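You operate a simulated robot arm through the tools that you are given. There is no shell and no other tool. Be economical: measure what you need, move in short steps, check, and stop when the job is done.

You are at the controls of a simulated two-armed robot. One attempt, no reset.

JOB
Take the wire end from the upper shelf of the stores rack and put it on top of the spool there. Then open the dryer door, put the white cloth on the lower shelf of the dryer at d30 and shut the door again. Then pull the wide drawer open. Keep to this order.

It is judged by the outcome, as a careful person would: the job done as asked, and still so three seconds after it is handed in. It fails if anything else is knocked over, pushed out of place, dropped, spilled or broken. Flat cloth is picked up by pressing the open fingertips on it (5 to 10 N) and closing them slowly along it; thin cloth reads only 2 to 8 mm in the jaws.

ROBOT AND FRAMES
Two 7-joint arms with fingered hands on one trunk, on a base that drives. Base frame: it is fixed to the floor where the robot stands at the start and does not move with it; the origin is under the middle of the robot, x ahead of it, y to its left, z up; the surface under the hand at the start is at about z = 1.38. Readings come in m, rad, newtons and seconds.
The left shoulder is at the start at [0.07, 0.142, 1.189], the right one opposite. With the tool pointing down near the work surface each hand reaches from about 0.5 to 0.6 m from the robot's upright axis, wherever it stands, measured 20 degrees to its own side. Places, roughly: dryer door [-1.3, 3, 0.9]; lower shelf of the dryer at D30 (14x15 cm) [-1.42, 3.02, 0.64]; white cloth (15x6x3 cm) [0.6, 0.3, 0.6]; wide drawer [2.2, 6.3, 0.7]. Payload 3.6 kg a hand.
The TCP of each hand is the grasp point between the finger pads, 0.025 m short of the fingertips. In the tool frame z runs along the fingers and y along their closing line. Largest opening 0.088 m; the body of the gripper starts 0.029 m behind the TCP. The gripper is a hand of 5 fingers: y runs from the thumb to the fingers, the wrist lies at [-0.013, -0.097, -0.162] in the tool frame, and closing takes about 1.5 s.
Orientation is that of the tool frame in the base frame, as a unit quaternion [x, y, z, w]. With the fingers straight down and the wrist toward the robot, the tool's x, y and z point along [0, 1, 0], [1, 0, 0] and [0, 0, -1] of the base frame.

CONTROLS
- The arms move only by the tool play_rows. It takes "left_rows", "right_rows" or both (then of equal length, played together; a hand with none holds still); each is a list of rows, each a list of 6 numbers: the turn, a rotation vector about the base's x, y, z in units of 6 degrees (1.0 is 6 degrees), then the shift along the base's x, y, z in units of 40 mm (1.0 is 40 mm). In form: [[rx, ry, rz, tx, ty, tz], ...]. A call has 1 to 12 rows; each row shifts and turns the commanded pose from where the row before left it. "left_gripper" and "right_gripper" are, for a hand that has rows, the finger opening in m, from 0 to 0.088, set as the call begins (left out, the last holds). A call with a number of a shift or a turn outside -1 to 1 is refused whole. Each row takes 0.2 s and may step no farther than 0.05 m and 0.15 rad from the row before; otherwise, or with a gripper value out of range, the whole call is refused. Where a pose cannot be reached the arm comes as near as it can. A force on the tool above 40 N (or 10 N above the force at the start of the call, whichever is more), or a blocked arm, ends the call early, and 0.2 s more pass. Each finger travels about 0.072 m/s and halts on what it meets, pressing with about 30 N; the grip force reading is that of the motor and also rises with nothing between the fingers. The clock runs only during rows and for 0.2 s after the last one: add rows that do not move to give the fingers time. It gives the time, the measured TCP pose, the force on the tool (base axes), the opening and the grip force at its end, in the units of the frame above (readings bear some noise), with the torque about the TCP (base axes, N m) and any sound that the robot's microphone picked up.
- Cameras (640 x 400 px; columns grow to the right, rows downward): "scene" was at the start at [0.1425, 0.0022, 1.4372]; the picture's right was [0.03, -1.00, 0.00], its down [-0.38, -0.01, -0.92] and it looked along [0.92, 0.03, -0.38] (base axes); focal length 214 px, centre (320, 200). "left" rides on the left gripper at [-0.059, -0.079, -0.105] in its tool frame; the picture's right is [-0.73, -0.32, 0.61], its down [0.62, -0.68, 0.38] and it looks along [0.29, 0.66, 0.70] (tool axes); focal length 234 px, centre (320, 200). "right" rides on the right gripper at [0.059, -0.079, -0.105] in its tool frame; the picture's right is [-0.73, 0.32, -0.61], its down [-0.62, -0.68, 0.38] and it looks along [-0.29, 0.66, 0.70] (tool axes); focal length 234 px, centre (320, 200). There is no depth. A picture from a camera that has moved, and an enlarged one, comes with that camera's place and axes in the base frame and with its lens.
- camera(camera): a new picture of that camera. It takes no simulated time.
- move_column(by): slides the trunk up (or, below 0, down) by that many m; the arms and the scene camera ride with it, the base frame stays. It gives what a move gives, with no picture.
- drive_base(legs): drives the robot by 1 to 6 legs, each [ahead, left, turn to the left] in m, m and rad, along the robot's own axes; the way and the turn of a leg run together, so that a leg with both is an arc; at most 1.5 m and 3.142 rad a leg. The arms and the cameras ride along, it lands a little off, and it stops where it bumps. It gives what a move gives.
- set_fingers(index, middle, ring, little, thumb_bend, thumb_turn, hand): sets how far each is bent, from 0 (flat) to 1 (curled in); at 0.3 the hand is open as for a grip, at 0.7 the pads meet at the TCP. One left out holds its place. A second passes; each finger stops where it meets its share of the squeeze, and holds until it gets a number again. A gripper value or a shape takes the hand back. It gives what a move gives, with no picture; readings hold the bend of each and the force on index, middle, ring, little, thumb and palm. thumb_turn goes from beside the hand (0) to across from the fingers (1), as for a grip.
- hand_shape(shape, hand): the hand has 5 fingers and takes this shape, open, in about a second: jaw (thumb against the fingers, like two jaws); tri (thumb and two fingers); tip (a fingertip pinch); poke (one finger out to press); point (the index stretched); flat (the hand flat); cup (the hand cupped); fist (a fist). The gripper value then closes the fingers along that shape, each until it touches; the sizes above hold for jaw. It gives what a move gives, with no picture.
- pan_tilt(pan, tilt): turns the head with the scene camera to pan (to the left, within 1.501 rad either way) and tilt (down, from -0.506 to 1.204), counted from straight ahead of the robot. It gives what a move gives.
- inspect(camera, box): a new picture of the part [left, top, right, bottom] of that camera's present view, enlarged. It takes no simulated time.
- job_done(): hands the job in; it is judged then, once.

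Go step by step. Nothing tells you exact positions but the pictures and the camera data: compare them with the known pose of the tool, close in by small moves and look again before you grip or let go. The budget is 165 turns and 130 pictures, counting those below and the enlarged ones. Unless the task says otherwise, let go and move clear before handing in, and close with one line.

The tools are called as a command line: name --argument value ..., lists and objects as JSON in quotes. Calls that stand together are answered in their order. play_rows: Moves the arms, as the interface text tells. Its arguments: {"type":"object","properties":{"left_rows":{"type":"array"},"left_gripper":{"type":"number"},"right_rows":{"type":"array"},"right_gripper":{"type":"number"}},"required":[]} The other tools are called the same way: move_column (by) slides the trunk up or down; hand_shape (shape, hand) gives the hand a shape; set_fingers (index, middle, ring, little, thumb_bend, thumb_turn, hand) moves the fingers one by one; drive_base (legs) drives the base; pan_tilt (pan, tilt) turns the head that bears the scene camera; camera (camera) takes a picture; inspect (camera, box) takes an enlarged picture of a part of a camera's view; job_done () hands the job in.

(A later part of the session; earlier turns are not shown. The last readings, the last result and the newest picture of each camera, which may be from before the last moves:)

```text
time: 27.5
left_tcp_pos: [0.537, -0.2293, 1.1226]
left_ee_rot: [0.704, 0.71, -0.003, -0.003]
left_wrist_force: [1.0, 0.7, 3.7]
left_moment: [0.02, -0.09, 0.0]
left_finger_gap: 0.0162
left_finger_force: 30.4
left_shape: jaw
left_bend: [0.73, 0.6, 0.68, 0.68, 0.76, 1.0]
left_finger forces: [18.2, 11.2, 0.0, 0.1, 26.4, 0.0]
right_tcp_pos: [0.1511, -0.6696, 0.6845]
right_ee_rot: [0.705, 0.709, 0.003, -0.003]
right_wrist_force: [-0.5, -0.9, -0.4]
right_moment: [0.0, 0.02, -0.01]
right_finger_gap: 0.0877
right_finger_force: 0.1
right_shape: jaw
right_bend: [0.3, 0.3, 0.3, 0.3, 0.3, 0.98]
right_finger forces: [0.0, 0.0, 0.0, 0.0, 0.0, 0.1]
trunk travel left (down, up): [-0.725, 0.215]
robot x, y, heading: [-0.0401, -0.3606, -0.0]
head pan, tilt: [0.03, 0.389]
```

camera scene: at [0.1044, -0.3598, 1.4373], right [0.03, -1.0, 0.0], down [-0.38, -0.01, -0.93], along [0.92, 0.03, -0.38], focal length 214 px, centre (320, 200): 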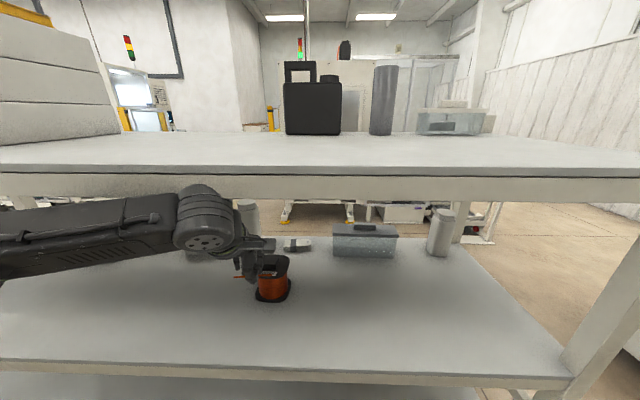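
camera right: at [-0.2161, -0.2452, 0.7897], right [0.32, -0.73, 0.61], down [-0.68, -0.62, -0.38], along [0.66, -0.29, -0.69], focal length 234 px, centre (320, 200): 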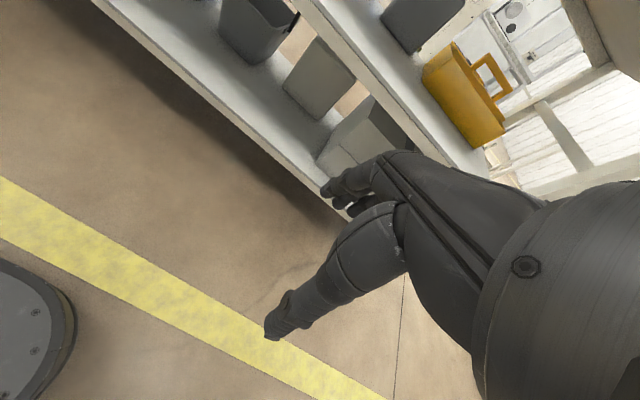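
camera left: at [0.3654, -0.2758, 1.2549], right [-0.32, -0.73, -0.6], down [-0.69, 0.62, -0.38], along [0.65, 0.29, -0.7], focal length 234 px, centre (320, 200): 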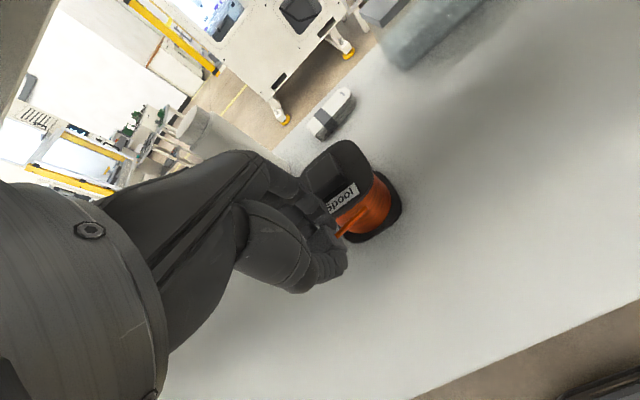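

It is a light touch now. I open the fingers in small steps.

play_rows --left_rows '[[0, 0, 0, 0, 0, 0], [0, 0, 0, 0, 0, 0], [0, 0, 0, 0, 0, 0]]' --left_gripper 0.03

play_rows --left_rows '[[0, 0, 0, 0, 0, 0], [0, 0, 0, 0, 0, 0], [0, 0, 0, 0, 0, 0]]' --left_gripper 0.05

inspect --camera "left" --box '[260, 110, 420, 310]'

inspect --camera "scene" --box '[210, 220, 338, 300]'

```text
time: 28.3
left_tcp_pos: [0.5381, -0.2292, 1.1228]
left_ee_rot: [0.704, 0.71, -0.003, -0.002]
left_wrist_force: [-0.2, 0.2, 0.2]
left_moment: [-0.02, -0.01, 0.0]
left_finger_gap: 0.0299
left_finger_force: 0.2
left_shape: jaw
left_bend: [0.74, 0.52, 0.49, 0.46, 0.73, 1.0]
left_finger forces: [0.0, 0.0, 0.1, 0.1, 0.1, 0.0]
right_tcp_pos: [0.1513, -0.6687, 0.6844]
right_ee_rot: [0.705, 0.709, 0.003, -0.003]
right_wrist_force: [0.9, 0.0, 0.0]
right_moment: [0.02, -0.03, 0.0]
right_finger_gap: 0.0876
right_finger_force: 0.0
right_shape: jaw
right_bend: [0.3, 0.3, 0.3, 0.3, 0.3, 0.98]
right_finger forces: [0.0, 0.1, 0.0, 0.1, 0.0, 0.1]
trunk travel left (down, up): [-0.725, 0.215]
robot x, y, heading: [-0.0396, -0.3625, -0.003]
head pan, tilt: [0.03, 0.389]
```

```text
time: 29.1
left_tcp_pos: [0.5385, -0.2287, 1.1235]
left_ee_rot: [0.704, 0.71, -0.002, -0.002]
left_wrist_force: [0.2, -1.5, 0.3]
left_moment: [0.03, 0.0, 0.01]
left_finger_gap: 0.0495
left_finger_force: 0.1
left_shape: jaw
left_bend: [0.74, 0.42, 0.38, 0.43, 0.66, 1.0]
left_finger forces: [0.0, 0.1, 0.0, 0.0, 0.0, 0.0]
right_tcp_pos: [0.1513, -0.6689, 0.6858]
right_ee_rot: [0.707, 0.707, 0.003, -0.002]
right_wrist_force: [0.0, -0.5, -0.1]
right_moment: [-0.03, 0.0, -0.02]
right_finger_gap: 0.0878
right_finger_force: 0.1
right_shape: jaw
right_bend: [0.3, 0.3, 0.3, 0.3, 0.3, 0.98]
right_finger forces: [0.0, 0.0, 0.0, 0.0, 0.0, 0.0]
trunk travel left (down, up): [-0.725, 0.215]
robot x, y, heading: [-0.0378, -0.3645, -0.001]
head pan, tilt: [0.03, 0.389]
```

```text
2.00 times, centred on (340, 210) of left
camera zoom: at [0.461, -0.289, 1.2289], right [-0.32, -0.73, -0.6], down [-0.69, 0.62, -0.38], along [0.65, 0.29, -0.7], focal length 468 px, centre (280, 180)
```

zoom: 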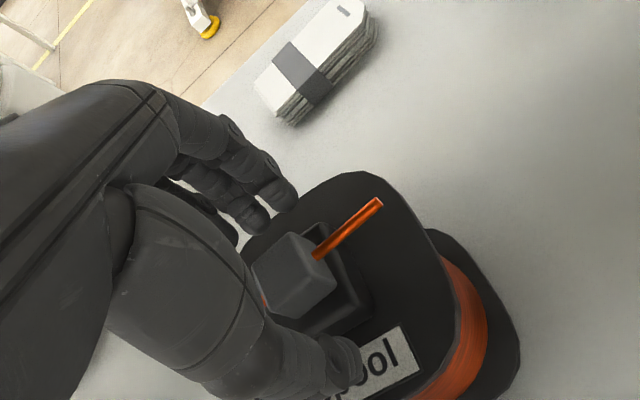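

```text
5.00 times, centred on (274, 260) of scene
camera zoom: at [0.1047, -0.3598, 1.4373], right [0.03, -1.0, 0.0], down [-0.38, -0.01, -0.92], along [0.92, 0.03, -0.38], focal length 1072 px, centre (550, -100)
```

zoom: 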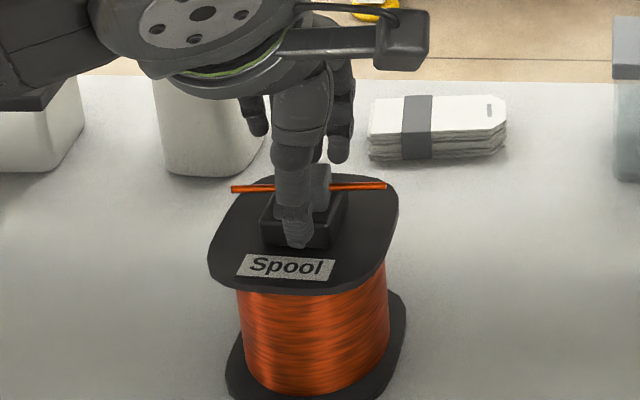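

The wire end stands on the knob. I open fully and check the index finger, whose bend still reads 0.74.

play_rows --left_rows '[[0, 0, 0, 0, 0, 0], [0, 0, 0, 0, 0, 0], [0, 0, 0, 0, 0, 0], [0, 0, 0, 0, 0, 0], [0, 0, 0, 0, 0, 0]]' --left_gripper 0.088

inspect --camera "left" --box '[260, 110, 420, 310]'

```text
time: 30.3
left_tcp_pos: [0.5376, -0.2279, 1.1237]
left_ee_rot: [0.704, 0.71, -0.004, -0.002]
left_wrist_force: [-0.4, -0.8, 0.6]
left_moment: [-0.02, 0.01, 0.02]
left_finger_gap: 0.0876
left_finger_force: 0.1
left_shape: jaw
left_bend: [0.3, 0.3, 0.3, 0.3, 0.3, 0.98]
left_finger forces: [0.0, 0.1, 0.1, 0.1, 0.0, 0.1]
right_tcp_pos: [0.1508, -0.6678, 0.6849]
right_ee_rot: [0.706, 0.708, 0.003, -0.003]
right_wrist_force: [1.2, 0.0, -0.4]
right_moment: [0.01, -0.01, 0.02]
right_finger_gap: 0.0878
right_finger_force: 0.1
right_shape: jaw
right_bend: [0.3, 0.3, 0.3, 0.3, 0.3, 0.98]
right_finger forces: [0.0, 0.0, 0.0, 0.0, 0.1, 0.0]
trunk travel left (down, up): [-0.725, 0.215]
robot x, y, heading: [-0.0366, -0.3651, -0.001]
head pan, tilt: [0.03, 0.389]
```

```text
2.00 times, centred on (340, 210) of left
camera zoom: at [0.461, -0.289, 1.2289], right [-0.32, -0.73, -0.6], down [-0.69, 0.62, -0.38], along [0.65, 0.29, -0.7], focal length 468 px, centre (280, 180)
```

zoom: 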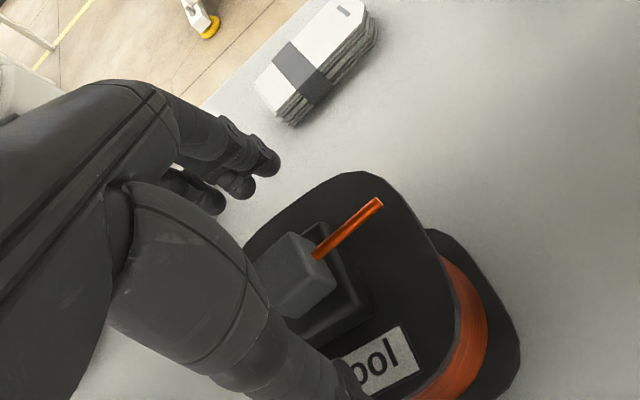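

The block is free of all fingers. I rise 25 mm and slide the hand left along the wire, then check.

play_rows --left_rows '[[0, 0, 0, 0, 0, 0.3], [0, 0, 0, 0, 0, 0.35], [0, 0, 0, 0, 0.5, 0], [0, 0, 0, 0, 0.7, 0], [0, 0, 0, 0, 0.7, 0], [0, 0, 0, 0, 0.7, 0], [0, 0, 0, 0, 0.5, 0], [0, 0, 0, 0, 0, 0]]'

camera --camera "scene"

inspect --camera "scene" --box '[210, 220, 338, 300]'

```text
time: 32.1
left_tcp_pos: [0.5362, -0.1092, 1.1491]
left_ee_rot: [0.704, 0.711, -0.003, -0.003]
left_wrist_force: [0.3, 0.2, 0.5]
left_moment: [0.0, 0.02, 0.0]
left_finger_gap: 0.0877
left_finger_force: 0.1
left_shape: jaw
left_bend: [0.3, 0.3, 0.3, 0.3, 0.3, 0.98]
left_finger forces: [0.0, 0.1, 0.0, 0.0, 0.0, 0.0]
right_tcp_pos: [0.1512, -0.6694, 0.6854]
right_ee_rot: [0.706, 0.708, 0.002, -0.004]
right_wrist_force: [0.8, -0.7, 0.8]
right_moment: [0.01, 0.04, -0.04]
right_finger_gap: 0.0877
right_finger_force: 0.1
right_shape: jaw
right_bend: [0.3, 0.3, 0.3, 0.3, 0.3, 0.98]
right_finger forces: [0.0, 0.1, 0.0, 0.1, 0.0, 0.0]
trunk travel left (down, up): [-0.725, 0.215]
robot x, y, heading: [-0.0377, -0.362, 0.004]
head pan, tilt: [0.03, 0.389]
```

```text
96 pictures are left
camera scene: at [0.1048, -0.3602, 1.4372], right [0.03, -1.0, 0.0], down [-0.38, -0.01, -0.92], along [0.92, 0.03, -0.38], focal length 214 px, centre (320, 200)
```

scene: 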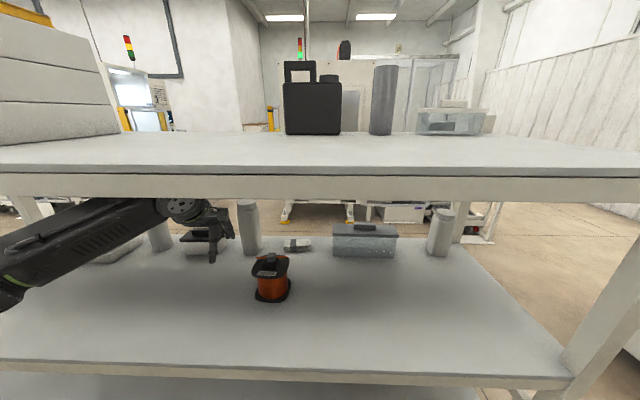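

```text
5.00 times, centred on (274, 260) of scene
camera zoom: at [0.1048, -0.3602, 1.4372], right [0.03, -1.0, 0.0], down [-0.38, -0.01, -0.92], along [0.92, 0.03, -0.38], focal length 1072 px, centre (550, -100)
```

zoom: 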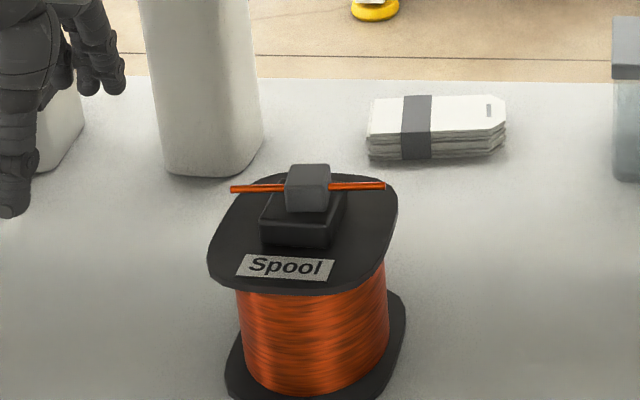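

The wire end rests squarely on the spool's knob. I back out of the rack and look around to the left toward the dryer.

drive_base --legs '[[-0.45, 0, 0]]'

pan_tilt --pan 1.45 --tilt 0.25

camera --camera "scene"

```text
time: 34.9
left_tcp_pos: [0.0858, -0.105, 1.1491]
left_ee_rot: [0.7, 0.714, -0.003, -0.003]
left_wrist_force: [-0.8, 0.9, -0.3]
left_moment: [-0.01, -0.02, 0.03]
left_finger_gap: 0.0877
left_finger_force: 0.0
left_shape: jaw
left_bend: [0.3, 0.3, 0.3, 0.3, 0.3, 0.98]
left_finger forces: [0.0, 0.1, 0.1, 0.0, 0.0, 0.0]
right_tcp_pos: [-0.2941, -0.6696, 0.6854]
right_ee_rot: [0.703, 0.712, 0.002, -0.002]
right_wrist_force: [-0.3, 0.6, 0.1]
right_moment: [0.0, 0.0, 0.01]
right_finger_gap: 0.0877
right_finger_force: 0.1
right_shape: jaw
right_bend: [0.3, 0.3, 0.3, 0.3, 0.3, 0.98]
right_finger forces: [0.0, 0.0, 0.0, 0.0, 0.1, 0.0]
trunk travel left (down, up): [-0.725, 0.215]
robot x, y, heading: [-0.4857, -0.3635, 0.018]
head pan, tilt: [0.03, 0.389]
```

```text
time: 36.4
left_tcp_pos: [0.0851, -0.1053, 1.15]
left_ee_rot: [0.701, 0.714, -0.003, -0.002]
left_wrist_force: [0.6, -0.1, -0.6]
left_moment: [-0.03, -0.01, 0.02]
left_finger_gap: 0.0877
left_finger_force: 0.0
left_shape: jaw
left_bend: [0.3, 0.3, 0.3, 0.3, 0.3, 0.98]
left_finger forces: [0.1, 0.0, 0.1, 0.0, 0.0, 0.0]
right_tcp_pos: [-0.2954, -0.6699, 0.6841]
right_ee_rot: [0.702, 0.712, 0.002, -0.002]
right_wrist_force: [-0.2, 0.6, -0.1]
right_moment: [-0.03, 0.0, 0.01]
right_finger_gap: 0.088
right_finger_force: 0.1
right_shape: jaw
right_bend: [0.3, 0.3, 0.3, 0.3, 0.3, 0.98]
right_finger forces: [0.0, 0.0, 0.0, 0.0, 0.0, 0.1]
trunk travel left (down, up): [-0.725, 0.215]
robot x, y, heading: [-0.4898, -0.3662, 0.016]
head pan, tilt: [1.45, 0.25]
```

```text
94 pictures are left
camera scene: at [-0.4274, -0.2728, 1.4503], right [0.99, -0.11, 0.0], down [-0.03, -0.25, -0.97], along [0.1, 0.96, -0.25], focal length 214 px, centre (320, 200)
```

scene: 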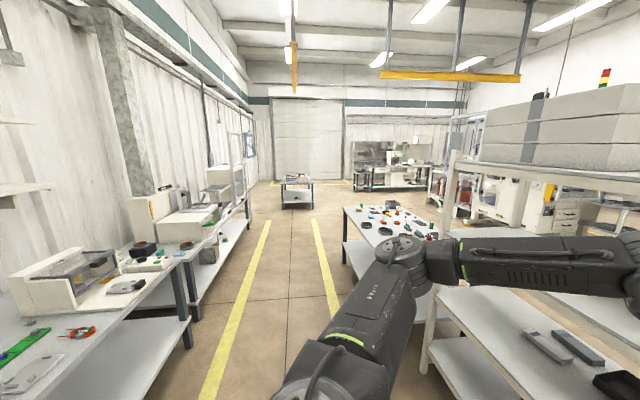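

The dryer should be at about pixel (238, 183), the white box at the end of the left bench. I zoom in on it.

inspect --camera "scene" --box '[160, 120, 320, 220]'

inspect --camera "scene" --box '[320, 120, 480, 220]'

```text
4.00 times, centred on (240, 170) of scene
camera zoom: at [-0.4274, -0.2728, 1.4503], right [0.99, -0.11, 0.0], down [-0.03, -0.25, -0.97], along [0.1, 0.96, -0.25], focal length 858 px, centre (640, 320)
```

zoom: 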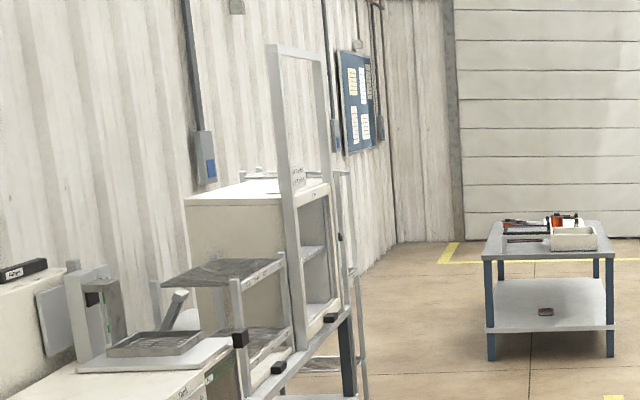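

```text
4.00 times, centred on (400, 170) of scene
camera zoom: at [-0.4274, -0.2728, 1.4503], right [0.99, -0.11, 0.0], down [-0.03, -0.25, -0.97], along [0.1, 0.96, -0.25], focal length 858 px, centre (0, 320)
```

zoom: 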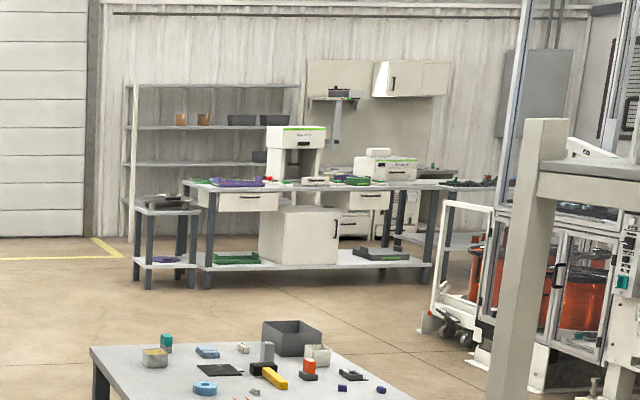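

The dryer is a white cabinet with a tall front frame, facing the aisle (+x). I turn left and drive up the aisle between the yellow lines, then look at it close up.

drive_base --legs '[[0, 0, 1.555], [0, 0.12, 0], [1.3, 0, 0], [1.0, 0, 0]]'

pan_tilt --pan 0.6 --tilt 0.4

camera --camera "scene"

```text
time: 52.4
left_tcp_pos: [-0.8444, 2.5155, 1.1496]
left_ee_rot: [-0.002, 1.0, -0.003, 0.0]
left_wrist_force: [0.5, -0.7, 0.1]
left_moment: [0.02, 0.02, 0.01]
left_finger_gap: 0.0875
left_finger_force: 0.0
left_shape: jaw
left_bend: [0.3, 0.3, 0.3, 0.3, 0.3, 0.98]
left_finger forces: [0.1, 0.0, 0.0, 0.0, 0.1, 0.0]
right_tcp_pos: [-0.2841, 2.1257, 0.6849]
right_ee_rot: [-0.001, 1.0, 0.0, -0.003]
right_wrist_force: [0.5, -0.8, -0.6]
right_moment: [-0.05, -0.03, -0.02]
right_finger_gap: 0.0879
right_finger_force: 0.0
right_shape: jaw
right_bend: [0.3, 0.3, 0.3, 0.3, 0.3, 0.98]
right_finger forces: [0.1, 0.0, 0.0, 0.0, 0.1, 0.0]
trunk travel left (down, up): [-0.725, 0.215]
robot x, y, heading: [-0.5918, 1.9387, 1.573]
head pan, tilt: [1.45, 0.25]
```

```text
time: 53.5
left_tcp_pos: [-0.8444, 2.5155, 1.1482]
left_ee_rot: [-0.002, 1.0, -0.004, 0.001]
left_wrist_force: [-0.2, -0.7, 0.2]
left_moment: [0.01, 0.02, 0.01]
left_finger_gap: 0.0873
left_finger_force: 0.1
left_shape: jaw
left_bend: [0.3, 0.3, 0.3, 0.3, 0.3, 0.98]
left_finger forces: [0.1, 0.1, 0.1, 0.0, 0.0, 0.1]
right_tcp_pos: [-0.2854, 2.1273, 0.6848]
right_ee_rot: [0.0, 1.0, 0.0, -0.003]
right_wrist_force: [0.4, -0.3, -0.2]
right_moment: [0.0, 0.0, 0.01]
right_finger_gap: 0.0879
right_finger_force: 0.0
right_shape: jaw
right_bend: [0.3, 0.3, 0.3, 0.3, 0.3, 0.98]
right_finger forces: [0.0, 0.0, 0.1, 0.0, 0.0, 0.0]
trunk travel left (down, up): [-0.725, 0.215]
robot x, y, heading: [-0.5923, 1.9425, 1.57]
head pan, tilt: [0.6, 0.4]
```

```text
91 pictures are left
camera scene: at [-0.6446, 2.0654, 1.4364], right [0.83, 0.56, 0.0], down [0.22, -0.32, -0.92], along [-0.52, 0.76, -0.39], focal length 214 px, centre (320, 200)
```

scene: 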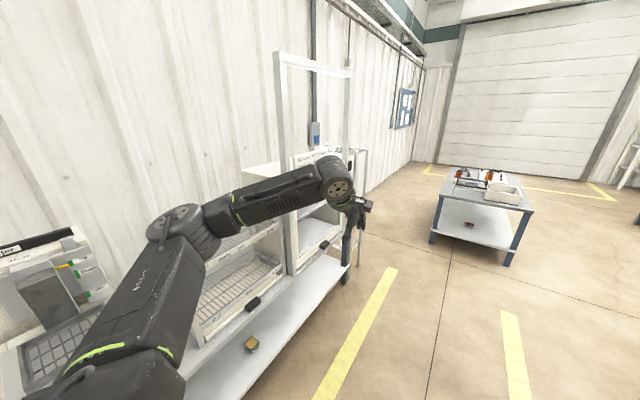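

The left arm hides part of the view. I drive on past the table, sideways into the wider space, then turn to face the dryer.

drive_base --legs '[[1.08, 0, 0], [0, -0.3, 0], [0, 0, 1.57]]'

pan_tilt --pan 0.0 --tilt 0.4

camera --camera "scene"

```text
time: 64.7
left_tcp_pos: [-0.8623, 2.7703, 1.1499]
left_ee_rot: [0.715, -0.699, 0.002, -0.003]
left_wrist_force: [-0.9, 0.2, -0.1]
left_moment: [0.03, -0.02, 0.01]
left_finger_gap: 0.0876
left_finger_force: 0.0
left_shape: jaw
left_bend: [0.3, 0.3, 0.3, 0.3, 0.3, 0.98]
left_finger forces: [0.1, 0.0, 0.0, 0.1, 0.0, 0.1]
right_tcp_pos: [-0.4865, 3.338, 0.6851]
right_ee_rot: [0.714, -0.7, 0.002, 0.002]
right_wrist_force: [0.8, -0.4, 0.4]
right_moment: [-0.04, 0.0, 0.03]
right_finger_gap: 0.0881
right_finger_force: 0.1
right_shape: jaw
right_bend: [0.3, 0.3, 0.3, 0.3, 0.3, 0.98]
right_finger forces: [0.0, 0.0, 0.0, 0.0, 0.0, 0.0]
trunk travel left (down, up): [-0.725, 0.215]
robot x, y, heading: [-0.2945, 3.0351, -3.127]
head pan, tilt: [0.6, 0.4]
```

```text
time: 65.7
left_tcp_pos: [-0.8638, 2.7712, 1.1489]
left_ee_rot: [0.716, -0.699, 0.002, -0.002]
left_wrist_force: [0.8, -0.6, -0.5]
left_moment: [-0.02, 0.04, -0.01]
left_finger_gap: 0.0872
left_finger_force: 0.0
left_shape: jaw
left_bend: [0.3, 0.3, 0.3, 0.3, 0.3, 0.98]
left_finger forces: [0.1, 0.0, 0.1, 0.1, 0.1, 0.1]
right_tcp_pos: [-0.4859, 3.3384, 0.6848]
right_ee_rot: [0.714, -0.7, 0.003, 0.002]
right_wrist_force: [0.7, 0.2, 0.4]
right_moment: [0.01, 0.0, -0.01]
right_finger_gap: 0.0879
right_finger_force: 0.0
right_shape: jaw
right_bend: [0.3, 0.3, 0.3, 0.3, 0.3, 0.98]
right_finger forces: [0.0, 0.0, 0.0, 0.0, 0.1, 0.1]
trunk travel left (down, up): [-0.725, 0.215]
robot x, y, heading: [-0.2905, 3.0354, -3.123]
head pan, tilt: [0.0, 0.4]
```

```text
90 pictures are left
camera scene: at [-0.4357, 3.0312, 1.4364], right [-0.02, 1.0, 0.0], down [0.39, 0.01, -0.92], along [-0.92, -0.02, -0.39], focal length 214 px, centre (320, 200)
```

scene: 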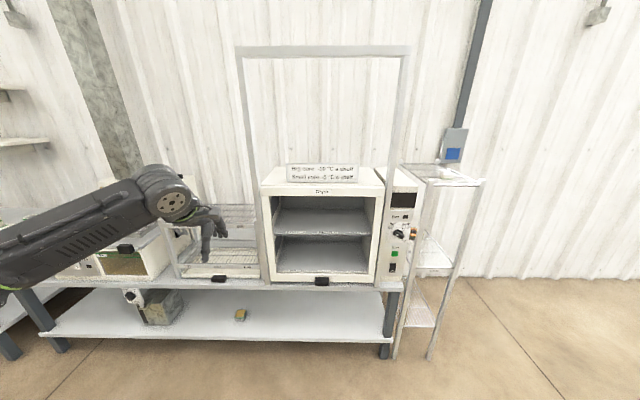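

inspect --camera "scene" --box '[224, 140, 448, 300]'

inspect --camera "scene" --box '[270, 155, 382, 235]'

inspect --camera "scene" --box '[360, 160, 430, 300]'

```text
2.50 times, centred on (336, 220) of scene
camera zoom: at [-0.4357, 3.0312, 1.4364], right [-0.02, 1.0, 0.0], down [0.39, 0.01, -0.92], along [-0.92, -0.02, -0.39], focal length 536 px, centre (280, 150)
```

zoom: 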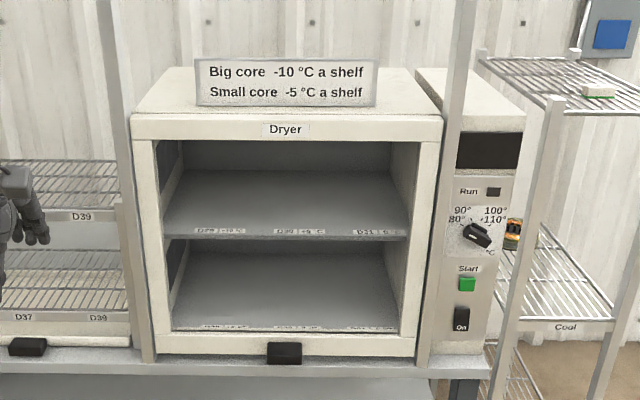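

```text
5.00 times, centred on (326, 195) of scene
camera zoom: at [-0.4357, 3.0312, 1.4364], right [-0.02, 1.0, 0.0], down [0.39, 0.01, -0.92], along [-0.92, -0.02, -0.39], focal length 1072 px, centre (290, 225)
```

zoom: 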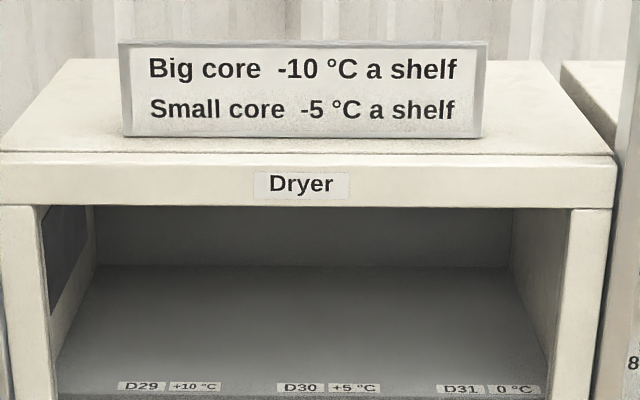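

```text
2.86 times, centred on (395, 230) of scene
camera zoom: at [-0.4357, 3.0312, 1.4364], right [-0.02, 1.0, 0.0], down [0.39, 0.01, -0.92], along [-0.92, -0.02, -0.39], focal length 613 px, centre (106, 114)
```

zoom: 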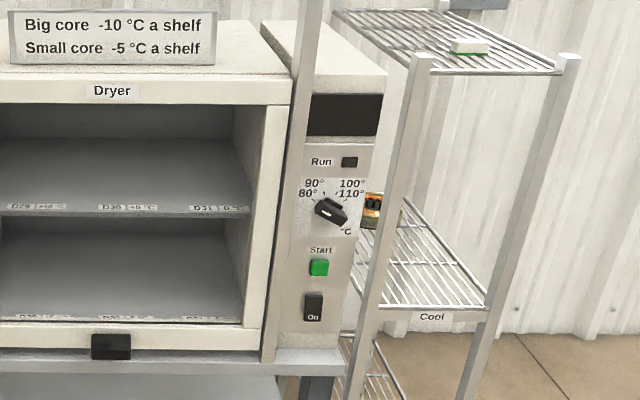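

It's a sash door in a tall frame with a black pull at the bottom centre near [-1.27, 3.02, 0.63], so lifting that pull should open it. First I stow the left arm like the right one, out of the way and out of view.

play_rows --left_rows '[[0, 0, 0, 0.4, -0.15, -1], [0, 0, 0, 0.4, -0.15, -1], [0, 0, 0, 0.6, -0.15, -1], [0, 0, 0, 0.7, -0.1, -1], [0, 0, 0, 0.7, 0, -1], [0, 0, 0, 0.8, 0, -0.95], [0, 0, 0, 0.8, 0, -0.95], [0, 0, 0, 0.8, 0, -0.95], [0, 0, 0, 0.8, 0, -0.95], [0, 0, 0, 0.8, 0, -0.95], [0, 0, 0, 0.8, 0, -0.95], [0, 0, 0, 0.8, 0, -0.9]]'

camera --camera "scene"

```text
time: 68.2
left_tcp_pos: [-0.5249, 2.7503, 0.6842]
left_ee_rot: [0.716, -0.699, 0.002, -0.002]
left_wrist_force: [0.4, -0.3, 1.0]
left_moment: [-0.02, 0.02, 0.01]
left_finger_gap: 0.0878
left_finger_force: 0.1
left_shape: jaw
left_bend: [0.3, 0.3, 0.3, 0.3, 0.3, 0.98]
left_finger forces: [0.0, 0.0, 0.1, 0.0, 0.0, 0.0]
right_tcp_pos: [-0.4851, 3.3394, 0.6861]
right_ee_rot: [0.714, -0.7, 0.002, 0.003]
right_wrist_force: [0.0, 0.9, -0.8]
right_moment: [0.0, -0.01, 0.0]
right_finger_gap: 0.0879
right_finger_force: 0.0
right_shape: jaw
right_bend: [0.3, 0.3, 0.3, 0.3, 0.3, 0.98]
right_finger forces: [0.0, 0.1, 0.0, 0.0, 0.0, 0.0]
trunk travel left (down, up): [-0.725, 0.215]
robot x, y, heading: [-0.2918, 3.0319, -3.12]
head pan, tilt: [0.0, 0.4]
```

```text
86 pictures are left
camera scene: at [-0.4339, 3.0315, 1.4366], right [-0.02, 1.0, 0.0], down [0.39, 0.01, -0.92], along [-0.92, -0.02, -0.39], focal length 214 px, centre (320, 200)
```

scene: 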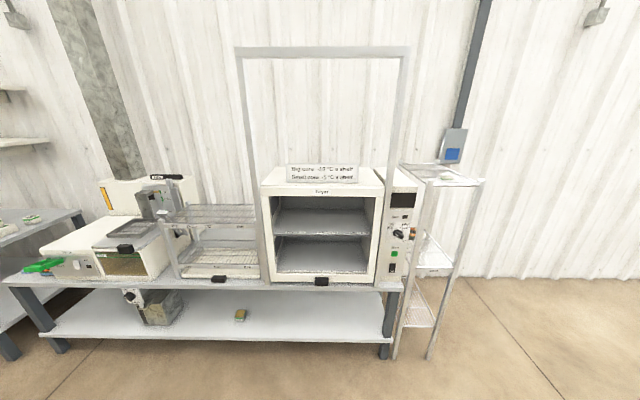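

The way is clear. I lower the trunk to look at the pull from a lower height, which gives a second view for depth.

move_column --by -0.4

camera --camera "scene"

inspect --camera "scene" --box '[256, 140, 384, 220]'

```text
time: 72.1
left_tcp_pos: [-0.5254, 2.7506, 0.2851]
left_ee_rot: [0.716, -0.699, 0.001, -0.002]
left_wrist_force: [0.2, 0.1, 0.1]
left_moment: [0.0, -0.01, -0.02]
left_finger_gap: 0.0877
left_finger_force: 0.1
left_shape: jaw
left_bend: [0.3, 0.3, 0.3, 0.3, 0.3, 0.98]
left_finger forces: [0.0, 0.1, 0.1, 0.0, 0.0, 0.0]
right_tcp_pos: [-0.4862, 3.3393, 0.2844]
right_ee_rot: [0.714, -0.7, 0.003, 0.003]
right_wrist_force: [0.1, -0.2, 0.0]
right_moment: [0.02, -0.02, 0.02]
right_finger_gap: 0.0876
right_finger_force: 0.0
right_shape: jaw
right_bend: [0.3, 0.3, 0.3, 0.3, 0.3, 0.98]
right_finger forces: [0.0, 0.0, 0.1, 0.0, 0.1, 0.0]
trunk travel left (down, up): [-0.325, 0.615]
robot x, y, heading: [-0.2911, 3.033, -3.123]
head pan, tilt: [0.0, 0.4]
```

```text
85 pictures are left
camera scene: at [-0.4356, 3.0314, 1.0364], right [-0.02, 1.0, 0.0], down [0.39, 0.01, -0.92], along [-0.92, -0.02, -0.39], focal length 214 px, centre (320, 200)
```

scene: 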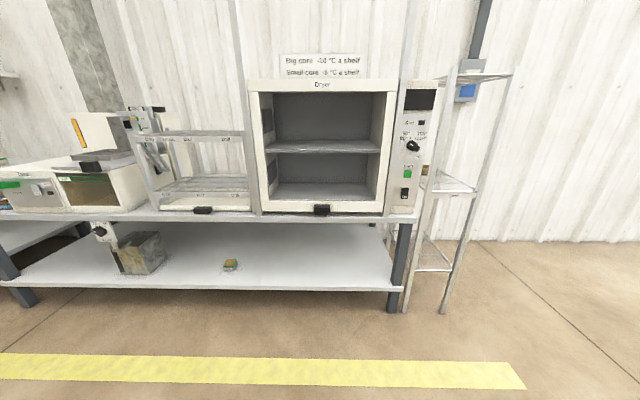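

```text
5.00 times, centred on (320, 180) of scene
camera zoom: at [-0.4356, 3.0314, 1.0364], right [-0.02, 1.0, 0.0], down [0.39, 0.01, -0.92], along [-0.92, -0.02, -0.39], focal length 1072 px, centre (320, 300)
```

zoom: 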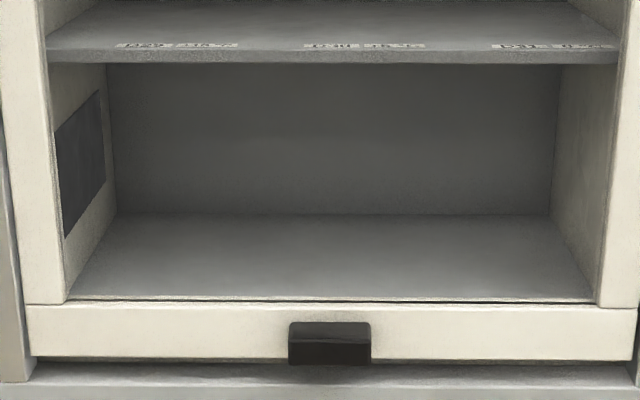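

By two-view triangulation the pull is at about [-1.265, 3.02, 0.646], roughly 71 x 27 x 28 mm and close above the bench top (~0.61). I need its clearances, so I go nearer and look from the side.

drive_base --legs '[[0.3, -0.3, 0]]'

pan_tilt --pan 0.6 --tilt 0.5

camera --camera "scene"

```text
time: 74.7
left_tcp_pos: [-0.833, 3.0403, 0.2845]
left_ee_rot: [0.714, -0.7, 0.003, -0.002]
left_wrist_force: [-0.1, 0.1, 0.4]
left_moment: [0.0, -0.02, -0.03]
left_finger_gap: 0.0875
left_finger_force: 0.0
left_shape: jaw
left_bend: [0.3, 0.3, 0.3, 0.3, 0.3, 0.98]
left_finger forces: [0.0, 0.0, 0.0, 0.0, 0.0, 0.0]
right_tcp_pos: [-0.7895, 3.6288, 0.2852]
right_ee_rot: [0.713, -0.702, 0.003, 0.003]
right_wrist_force: [-0.2, -0.3, 0.4]
right_moment: [0.03, 0.0, -0.01]
right_finger_gap: 0.0876
right_finger_force: 0.1
right_shape: jaw
right_bend: [0.3, 0.3, 0.3, 0.3, 0.3, 0.98]
right_finger forces: [0.0, 0.0, 0.0, 0.1, 0.0, 0.0]
trunk travel left (down, up): [-0.325, 0.615]
robot x, y, heading: [-0.596, 3.3214, -3.127]
head pan, tilt: [0.0, 0.4]
```

```text
time: 75.7
left_tcp_pos: [-0.8331, 3.04, 0.2853]
left_ee_rot: [0.714, -0.7, 0.002, -0.003]
left_wrist_force: [-0.1, 0.5, -0.8]
left_moment: [0.01, 0.0, -0.02]
left_finger_gap: 0.0878
left_finger_force: 0.1
left_shape: jaw
left_bend: [0.3, 0.3, 0.3, 0.3, 0.3, 0.98]
left_finger forces: [0.1, 0.1, 0.1, 0.0, 0.0, 0.0]
right_tcp_pos: [-0.7901, 3.6287, 0.2841]
right_ee_rot: [0.713, -0.701, 0.003, 0.003]
right_wrist_force: [0.3, -0.6, 0.8]
right_moment: [0.01, -0.01, 0.0]
right_finger_gap: 0.0875
right_finger_force: 0.1
right_shape: jaw
right_bend: [0.3, 0.3, 0.3, 0.3, 0.3, 0.98]
right_finger forces: [0.0, 0.0, 0.0, 0.0, 0.1, 0.0]
trunk travel left (down, up): [-0.325, 0.615]
robot x, y, heading: [-0.599, 3.3237, -3.127]
head pan, tilt: [0.6, 0.499]
```

```text
83 pictures are left
camera scene: at [-0.7226, 3.2701, 1.0272], right [-0.58, 0.82, 0.0], down [0.39, 0.28, -0.88], along [-0.72, -0.51, -0.48], focal length 214 px, centre (320, 200)
```

scene: 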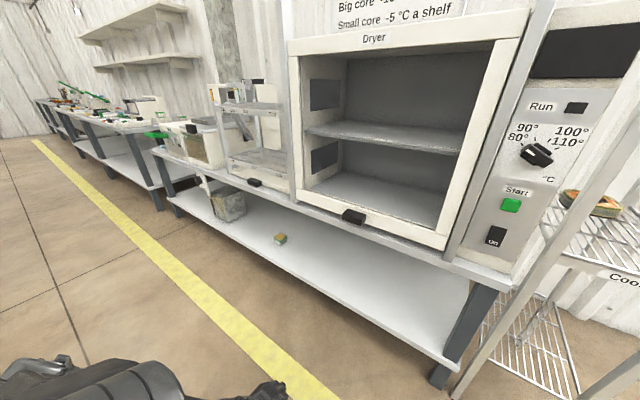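

inspect --camera "scene" --box '[320, 190, 400, 240]'

```text
8.00 times, centred on (360, 215) of scene
camera zoom: at [-0.7226, 3.2701, 1.0272], right [-0.58, 0.82, 0.0], down [0.39, 0.28, -0.88], along [-0.72, -0.51, -0.48], focal length 1716 px, centre (0, 80)
```

zoom: 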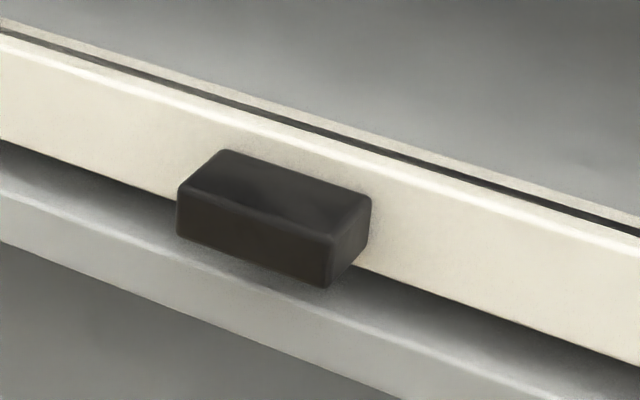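

The pull is a solid block that overhangs the bench edge, so the thumb can go beneath its front and the fingers on top. I move sideways to bring it before the right arm, then raise that hand and pitch the fingers forward.

drive_base --legs '[[0, 0.45, -0.012]]'

play_rows --right_rows '[[0, 1, 0, 0, 0, 0.75], [0, 1, 0, 0, 0, 0.75], [0, 1, 0, 0, 0, 0.75], [0, 1, 0, 0, 0, 0.75], [0, 1, 0, 0, 0, 0.75], [0, 1, 0, 0, 0, 0.75], [0, 1, 0, 0, 0, 0.75], [0, 1, 0, 0, 0, 0.75], [0, 1, 0, 0, 0, 0.75], [0, 1, 0, 0, 0, 0.75], [0, 1, 0, 0, 0, 0.75], [0, 1, 0, 0, 0, 0.75]]'

pan_tilt --pan -0.2 --tilt 0.6

camera --camera "scene"

```text
time: 78.3
left_tcp_pos: [-0.8322, 2.6058, 0.2838]
left_ee_rot: [0.709, -0.705, 0.003, -0.003]
left_wrist_force: [0.1, 0.5, 0.3]
left_moment: [0.01, -0.02, -0.02]
left_finger_gap: 0.0876
left_finger_force: 0.0
left_shape: jaw
left_bend: [0.3, 0.3, 0.3, 0.3, 0.3, 0.98]
left_finger forces: [0.0, 0.1, 0.0, 0.0, 0.0, 0.0]
right_tcp_pos: [-0.7832, 3.193, 0.2856]
right_ee_rot: [0.708, -0.706, 0.002, 0.002]
right_wrist_force: [-0.1, -0.5, 0.4]
right_moment: [0.01, -0.01, -0.01]
right_finger_gap: 0.0878
right_finger_force: 0.0
right_shape: jaw
right_bend: [0.3, 0.3, 0.3, 0.3, 0.3, 0.98]
right_finger forces: [0.0, 0.0, 0.0, 0.0, 0.0, 0.0]
trunk travel left (down, up): [-0.325, 0.615]
robot x, y, heading: [-0.5927, 2.8867, -3.142]
head pan, tilt: [0.6, 0.499]
```

```text
time: 80.9
left_tcp_pos: [-0.8329, 2.605, 0.2855]
left_ee_rot: [0.709, -0.705, 0.003, -0.002]
left_wrist_force: [0.2, -0.4, -0.1]
left_moment: [0.03, -0.01, 0.0]
left_finger_gap: 0.0874
left_finger_force: 0.1
left_shape: jaw
left_bend: [0.3, 0.3, 0.3, 0.3, 0.3, 0.98]
left_finger forces: [0.1, 0.0, 0.1, 0.1, 0.0, 0.0]
right_tcp_pos: [-0.8644, 3.1937, 0.6054]
right_ee_rot: [0.574, -0.569, -0.414, 0.418]
right_wrist_force: [-0.1, 0.3, 1.0]
right_moment: [0.01, -0.02, -0.02]
right_finger_gap: 0.0879
right_finger_force: 0.0
right_shape: jaw
right_bend: [0.3, 0.3, 0.3, 0.3, 0.3, 0.98]
right_finger forces: [0.0, 0.0, 0.1, 0.0, 0.0, 0.0]
right hand out of reach, approached as far as the arm can: row 3, 4, 5, 6, 7, 8, 9, 10
trunk travel left (down, up): [-0.325, 0.615]
robot x, y, heading: [-0.5938, 2.8845, -3.14]
head pan, tilt: [0.6, 0.499]
```

```text
time: 82.1
left_tcp_pos: [-0.8318, 2.6057, 0.2851]
left_ee_rot: [0.71, -0.704, 0.003, -0.003]
left_wrist_force: [0.3, -0.6, -0.5]
left_moment: [0.0, -0.02, 0.03]
left_finger_gap: 0.0877
left_finger_force: 0.1
left_shape: jaw
left_bend: [0.3, 0.3, 0.3, 0.3, 0.3, 0.98]
left_finger forces: [0.0, 0.0, 0.0, 0.0, 0.0, 0.0]
right_tcp_pos: [-0.8648, 3.1955, 0.6042]
right_ee_rot: [0.574, -0.571, -0.413, 0.416]
right_wrist_force: [-0.3, -0.1, 0.3]
right_moment: [-0.05, 0.0, 0.01]
right_finger_gap: 0.0878
right_finger_force: 0.2
right_shape: jaw
right_bend: [0.3, 0.3, 0.3, 0.3, 0.3, 0.98]
right_finger forces: [0.1, 0.0, 0.0, 0.1, 0.0, 0.0]
trunk travel left (down, up): [-0.325, 0.615]
robot x, y, heading: [-0.5931, 2.8854, -3.141]
head pan, tilt: [-0.201, 0.6]
```

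```text
81 pictures are left
camera scene: at [-0.7315, 2.9025, 1.0182], right [0.2, 0.98, 0.0], down [0.55, -0.11, -0.83], along [-0.81, 0.16, -0.56], focal length 214 px, centre (320, 200)
```

scene: 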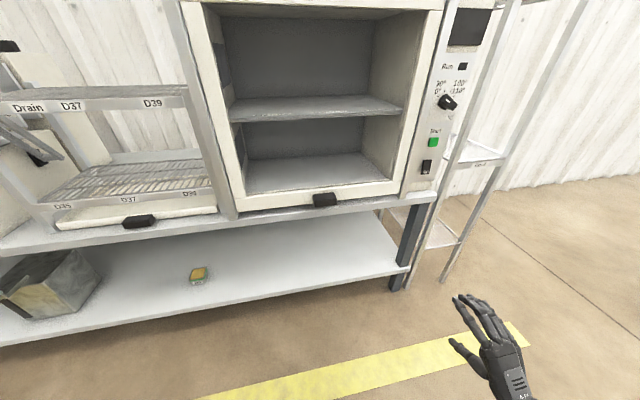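

The hand now points almost forward. I finish the pitch and bring it in front of the pull, stopping about 10 cm short.

play_rows --right_rows '[[0, 0.6, 0, -0.8, -0.5, 0.1], [0, 0.6, 0, -0.8, -0.5, 0.1], [0, 0.6, 0, -0.8, -0.5, 0.1], [0, 0.6, 0, -0.8, -0.5, 0.1], [0, 0.6, 0, -0.8, -0.5, 0.1], [0, 0, 0, -0.8, -0.5, 0.1], [0, 0, 0, -0.8, -0.5, 0.1], [0, 0, 0, -0.8, -0.5, 0.1], [0, 0, 0, -0.8, -0.4, 0.1], [0, 0, 0, 0, 0, 0]]'

camera --camera "scene"

camera --camera "right"

```text
time: 84.3
left_tcp_pos: [-0.8326, 2.6053, 0.2839]
left_ee_rot: [0.71, -0.705, 0.002, -0.002]
left_wrist_force: [0.7, 0.4, -0.2]
left_moment: [0.0, -0.03, 0.01]
left_finger_gap: 0.0877
left_finger_force: 0.1
left_shape: jaw
left_bend: [0.3, 0.3, 0.3, 0.3, 0.3, 0.98]
left_finger forces: [0.0, 0.1, 0.0, 0.1, 0.1, 0.1]
right_tcp_pos: [-1.1263, 3.2109, 0.6879]
right_ee_rot: [0.505, -0.496, -0.495, 0.504]
right_wrist_force: [-0.5, -0.3, 0.1]
right_moment: [0.03, -0.01, 0.01]
right_finger_gap: 0.0879
right_finger_force: 0.1
right_shape: jaw
right_bend: [0.3, 0.3, 0.3, 0.3, 0.3, 0.98]
right_finger forces: [0.0, 0.0, 0.0, 0.0, 0.0, 0.0]
right hand out of reach, approached as far as the arm can: row 1, 2, 3, 4, 5, 6, 7, 8, 9
trunk travel left (down, up): [-0.325, 0.615]
robot x, y, heading: [-0.5916, 2.8859, -3.139]
head pan, tilt: [-0.201, 0.6]
```

```text
80 pictures are left
camera scene: at [-0.7316, 2.9026, 1.0181], right [0.2, 0.98, 0.0], down [0.55, -0.11, -0.83], along [-0.81, 0.16, -0.57], focal length 214 px, centre (320, 200)
```

scene: 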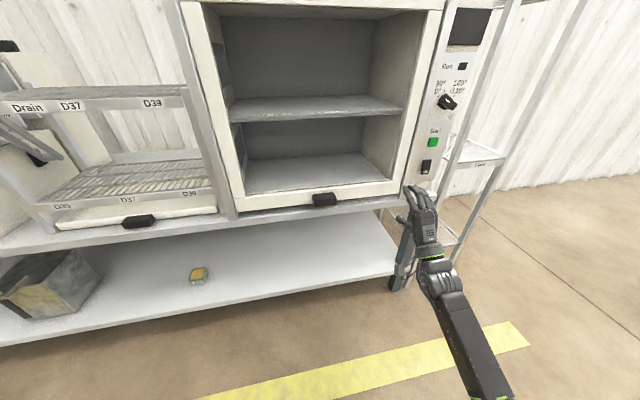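

```text
79 pictures are left
camera right: at [-1.0205, 3.155, 0.609], right [0.59, 0.74, 0.32], down [-0.39, 0.62, -0.68], along [-0.7, 0.28, 0.66], focal length 234 px, centre (320, 200)
```

right: 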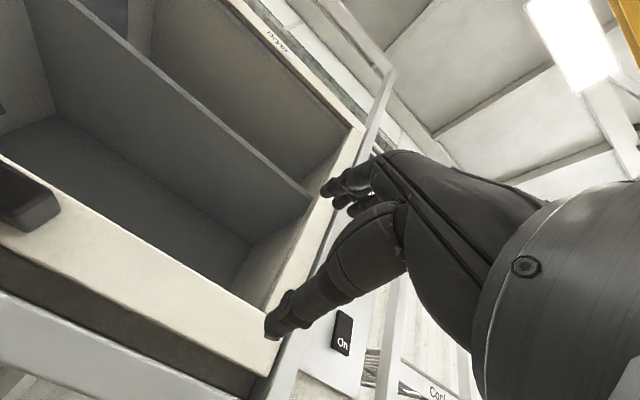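

The arm won't come further inward with the fingers forward; it stays at y 3.21. So I shift the base left by 0.19 m and lower the trunk 4 cm.

drive_base --legs '[[0, 0.19, 0]]'

move_column --by -0.04

camera --camera "right"

camera --camera "scene"

```text
time: 85.8
left_tcp_pos: [-0.8333, 2.4166, 0.2838]
left_ee_rot: [0.709, -0.705, 0.002, -0.003]
left_wrist_force: [-1.0, 0.3, 0.6]
left_moment: [0.02, 0.04, 0.04]
left_finger_gap: 0.0875
left_finger_force: 0.0
left_shape: jaw
left_bend: [0.3, 0.3, 0.3, 0.3, 0.3, 0.98]
left_finger forces: [0.0, 0.0, 0.0, 0.0, 0.0, 0.0]
right_tcp_pos: [-1.1255, 3.0221, 0.6865]
right_ee_rot: [0.505, -0.496, -0.495, 0.504]
right_wrist_force: [0.3, 0.8, 0.2]
right_moment: [0.0, 0.01, -0.01]
right_finger_gap: 0.0879
right_finger_force: 0.1
right_shape: jaw
right_bend: [0.3, 0.3, 0.3, 0.3, 0.3, 0.98]
right_finger forces: [0.1, 0.0, 0.1, 0.0, 0.1, 0.0]
trunk travel left (down, up): [-0.325, 0.615]
robot x, y, heading: [-0.5967, 2.6977, 3.139]
head pan, tilt: [-0.201, 0.6]
```

```text
time: 86.7
left_tcp_pos: [-0.8332, 2.4156, 0.2449]
left_ee_rot: [0.709, -0.706, 0.003, -0.003]
left_wrist_force: [0.9, 0.4, 0.3]
left_moment: [0.01, -0.02, -0.04]
left_finger_gap: 0.0878
left_finger_force: 0.2
left_shape: jaw
left_bend: [0.3, 0.3, 0.3, 0.3, 0.3, 0.98]
left_finger forces: [0.1, 0.1, 0.0, 0.0, 0.1, 0.0]
right_tcp_pos: [-1.126, 3.022, 0.6464]
right_ee_rot: [0.504, -0.497, -0.495, 0.503]
right_wrist_force: [1.2, 0.3, 0.2]
right_moment: [-0.01, -0.01, 0.0]
right_finger_gap: 0.0877
right_finger_force: 0.2
right_shape: jaw
right_bend: [0.3, 0.3, 0.3, 0.3, 0.3, 0.98]
right_finger forces: [0.1, 0.0, 0.0, 0.1, 0.1, 0.1]
trunk travel left (down, up): [-0.285, 0.655]
robot x, y, heading: [-0.5967, 2.6967, 3.139]
head pan, tilt: [-0.201, 0.6]
```

```text
78 pictures are left
camera right: at [-1.0197, 2.9656, 0.569], right [0.6, 0.74, 0.32], down [-0.39, 0.62, -0.68], along [-0.7, 0.28, 0.66], focal length 234 px, centre (320, 200)
```

right: 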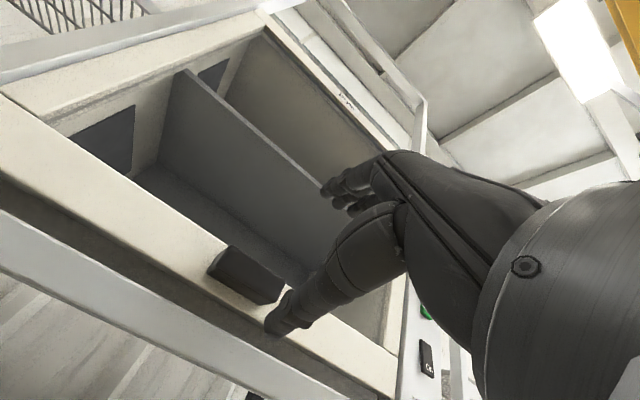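

```text
77 pictures are left
camera scene: at [-0.7315, 2.7129, 0.9781], right [0.2, 0.98, 0.0], down [0.55, -0.11, -0.83], along [-0.81, 0.17, -0.56], focal length 214 px, centre (320, 200)
```

scene: 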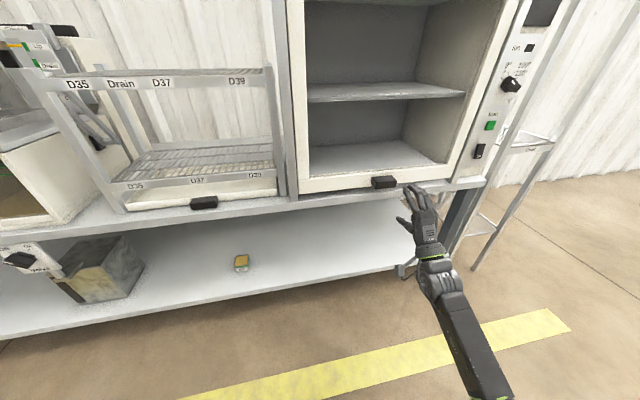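

Pull and hand line up at y 3.022, z 0.646. I drive forward 9.5 cm to bring the thumb below the pull and the fingers above it, then look.

drive_base --legs '[[0.095, 0, 0]]'

camera --camera "right"

inspect --camera "scene" --box '[330, 150, 490, 250]'

```text
time: 87.8
left_tcp_pos: [-0.929, 2.4163, 0.2439]
left_ee_rot: [0.71, -0.705, 0.003, -0.002]
left_wrist_force: [0.6, 0.5, -1.0]
left_moment: [0.02, 0.02, 0.01]
left_finger_gap: 0.0877
left_finger_force: 0.0
left_shape: jaw
left_bend: [0.3, 0.3, 0.3, 0.3, 0.3, 0.98]
left_finger forces: [0.0, 0.1, 0.1, 0.0, 0.0, 0.1]
right_tcp_pos: [-1.2239, 3.0217, 0.6461]
right_ee_rot: [0.505, -0.496, -0.495, 0.504]
right_wrist_force: [0.3, 0.0, 0.5]
right_moment: [-0.01, -0.01, 0.0]
right_finger_gap: 0.0876
right_finger_force: 0.2
right_shape: jaw
right_bend: [0.3, 0.3, 0.3, 0.3, 0.3, 0.98]
right_finger forces: [0.0, 0.0, 0.1, 0.0, 0.1, 0.0]
trunk travel left (down, up): [-0.285, 0.655]
robot x, y, heading: [-0.6913, 2.6985, -3.14]
head pan, tilt: [-0.201, 0.6]
```

```text
76 pictures are left
camera right: at [-1.117, 2.9649, 0.5688], right [0.59, 0.74, 0.32], down [-0.39, 0.62, -0.68], along [-0.7, 0.28, 0.66], focal length 234 px, centre (320, 200)
```

right: 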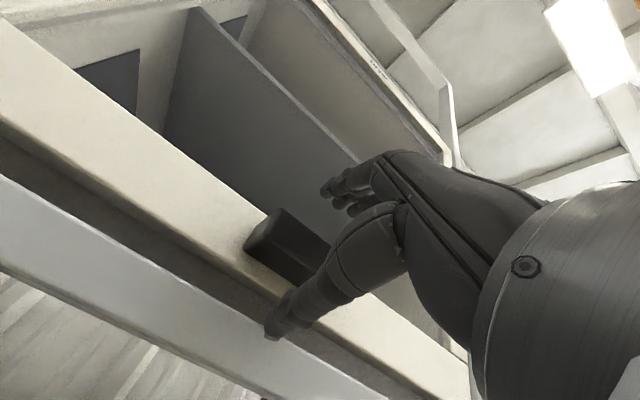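

```text
4.00 times, centred on (410, 200) of scene
camera zoom: at [-0.8285, 2.7127, 0.9781], right [0.2, 0.98, 0.0], down [0.55, -0.11, -0.82], along [-0.81, 0.16, -0.57], focal length 858 px, centre (-40, 200)
```

zoom: 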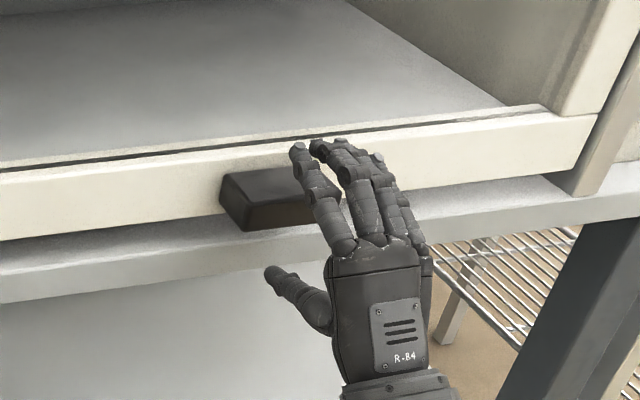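

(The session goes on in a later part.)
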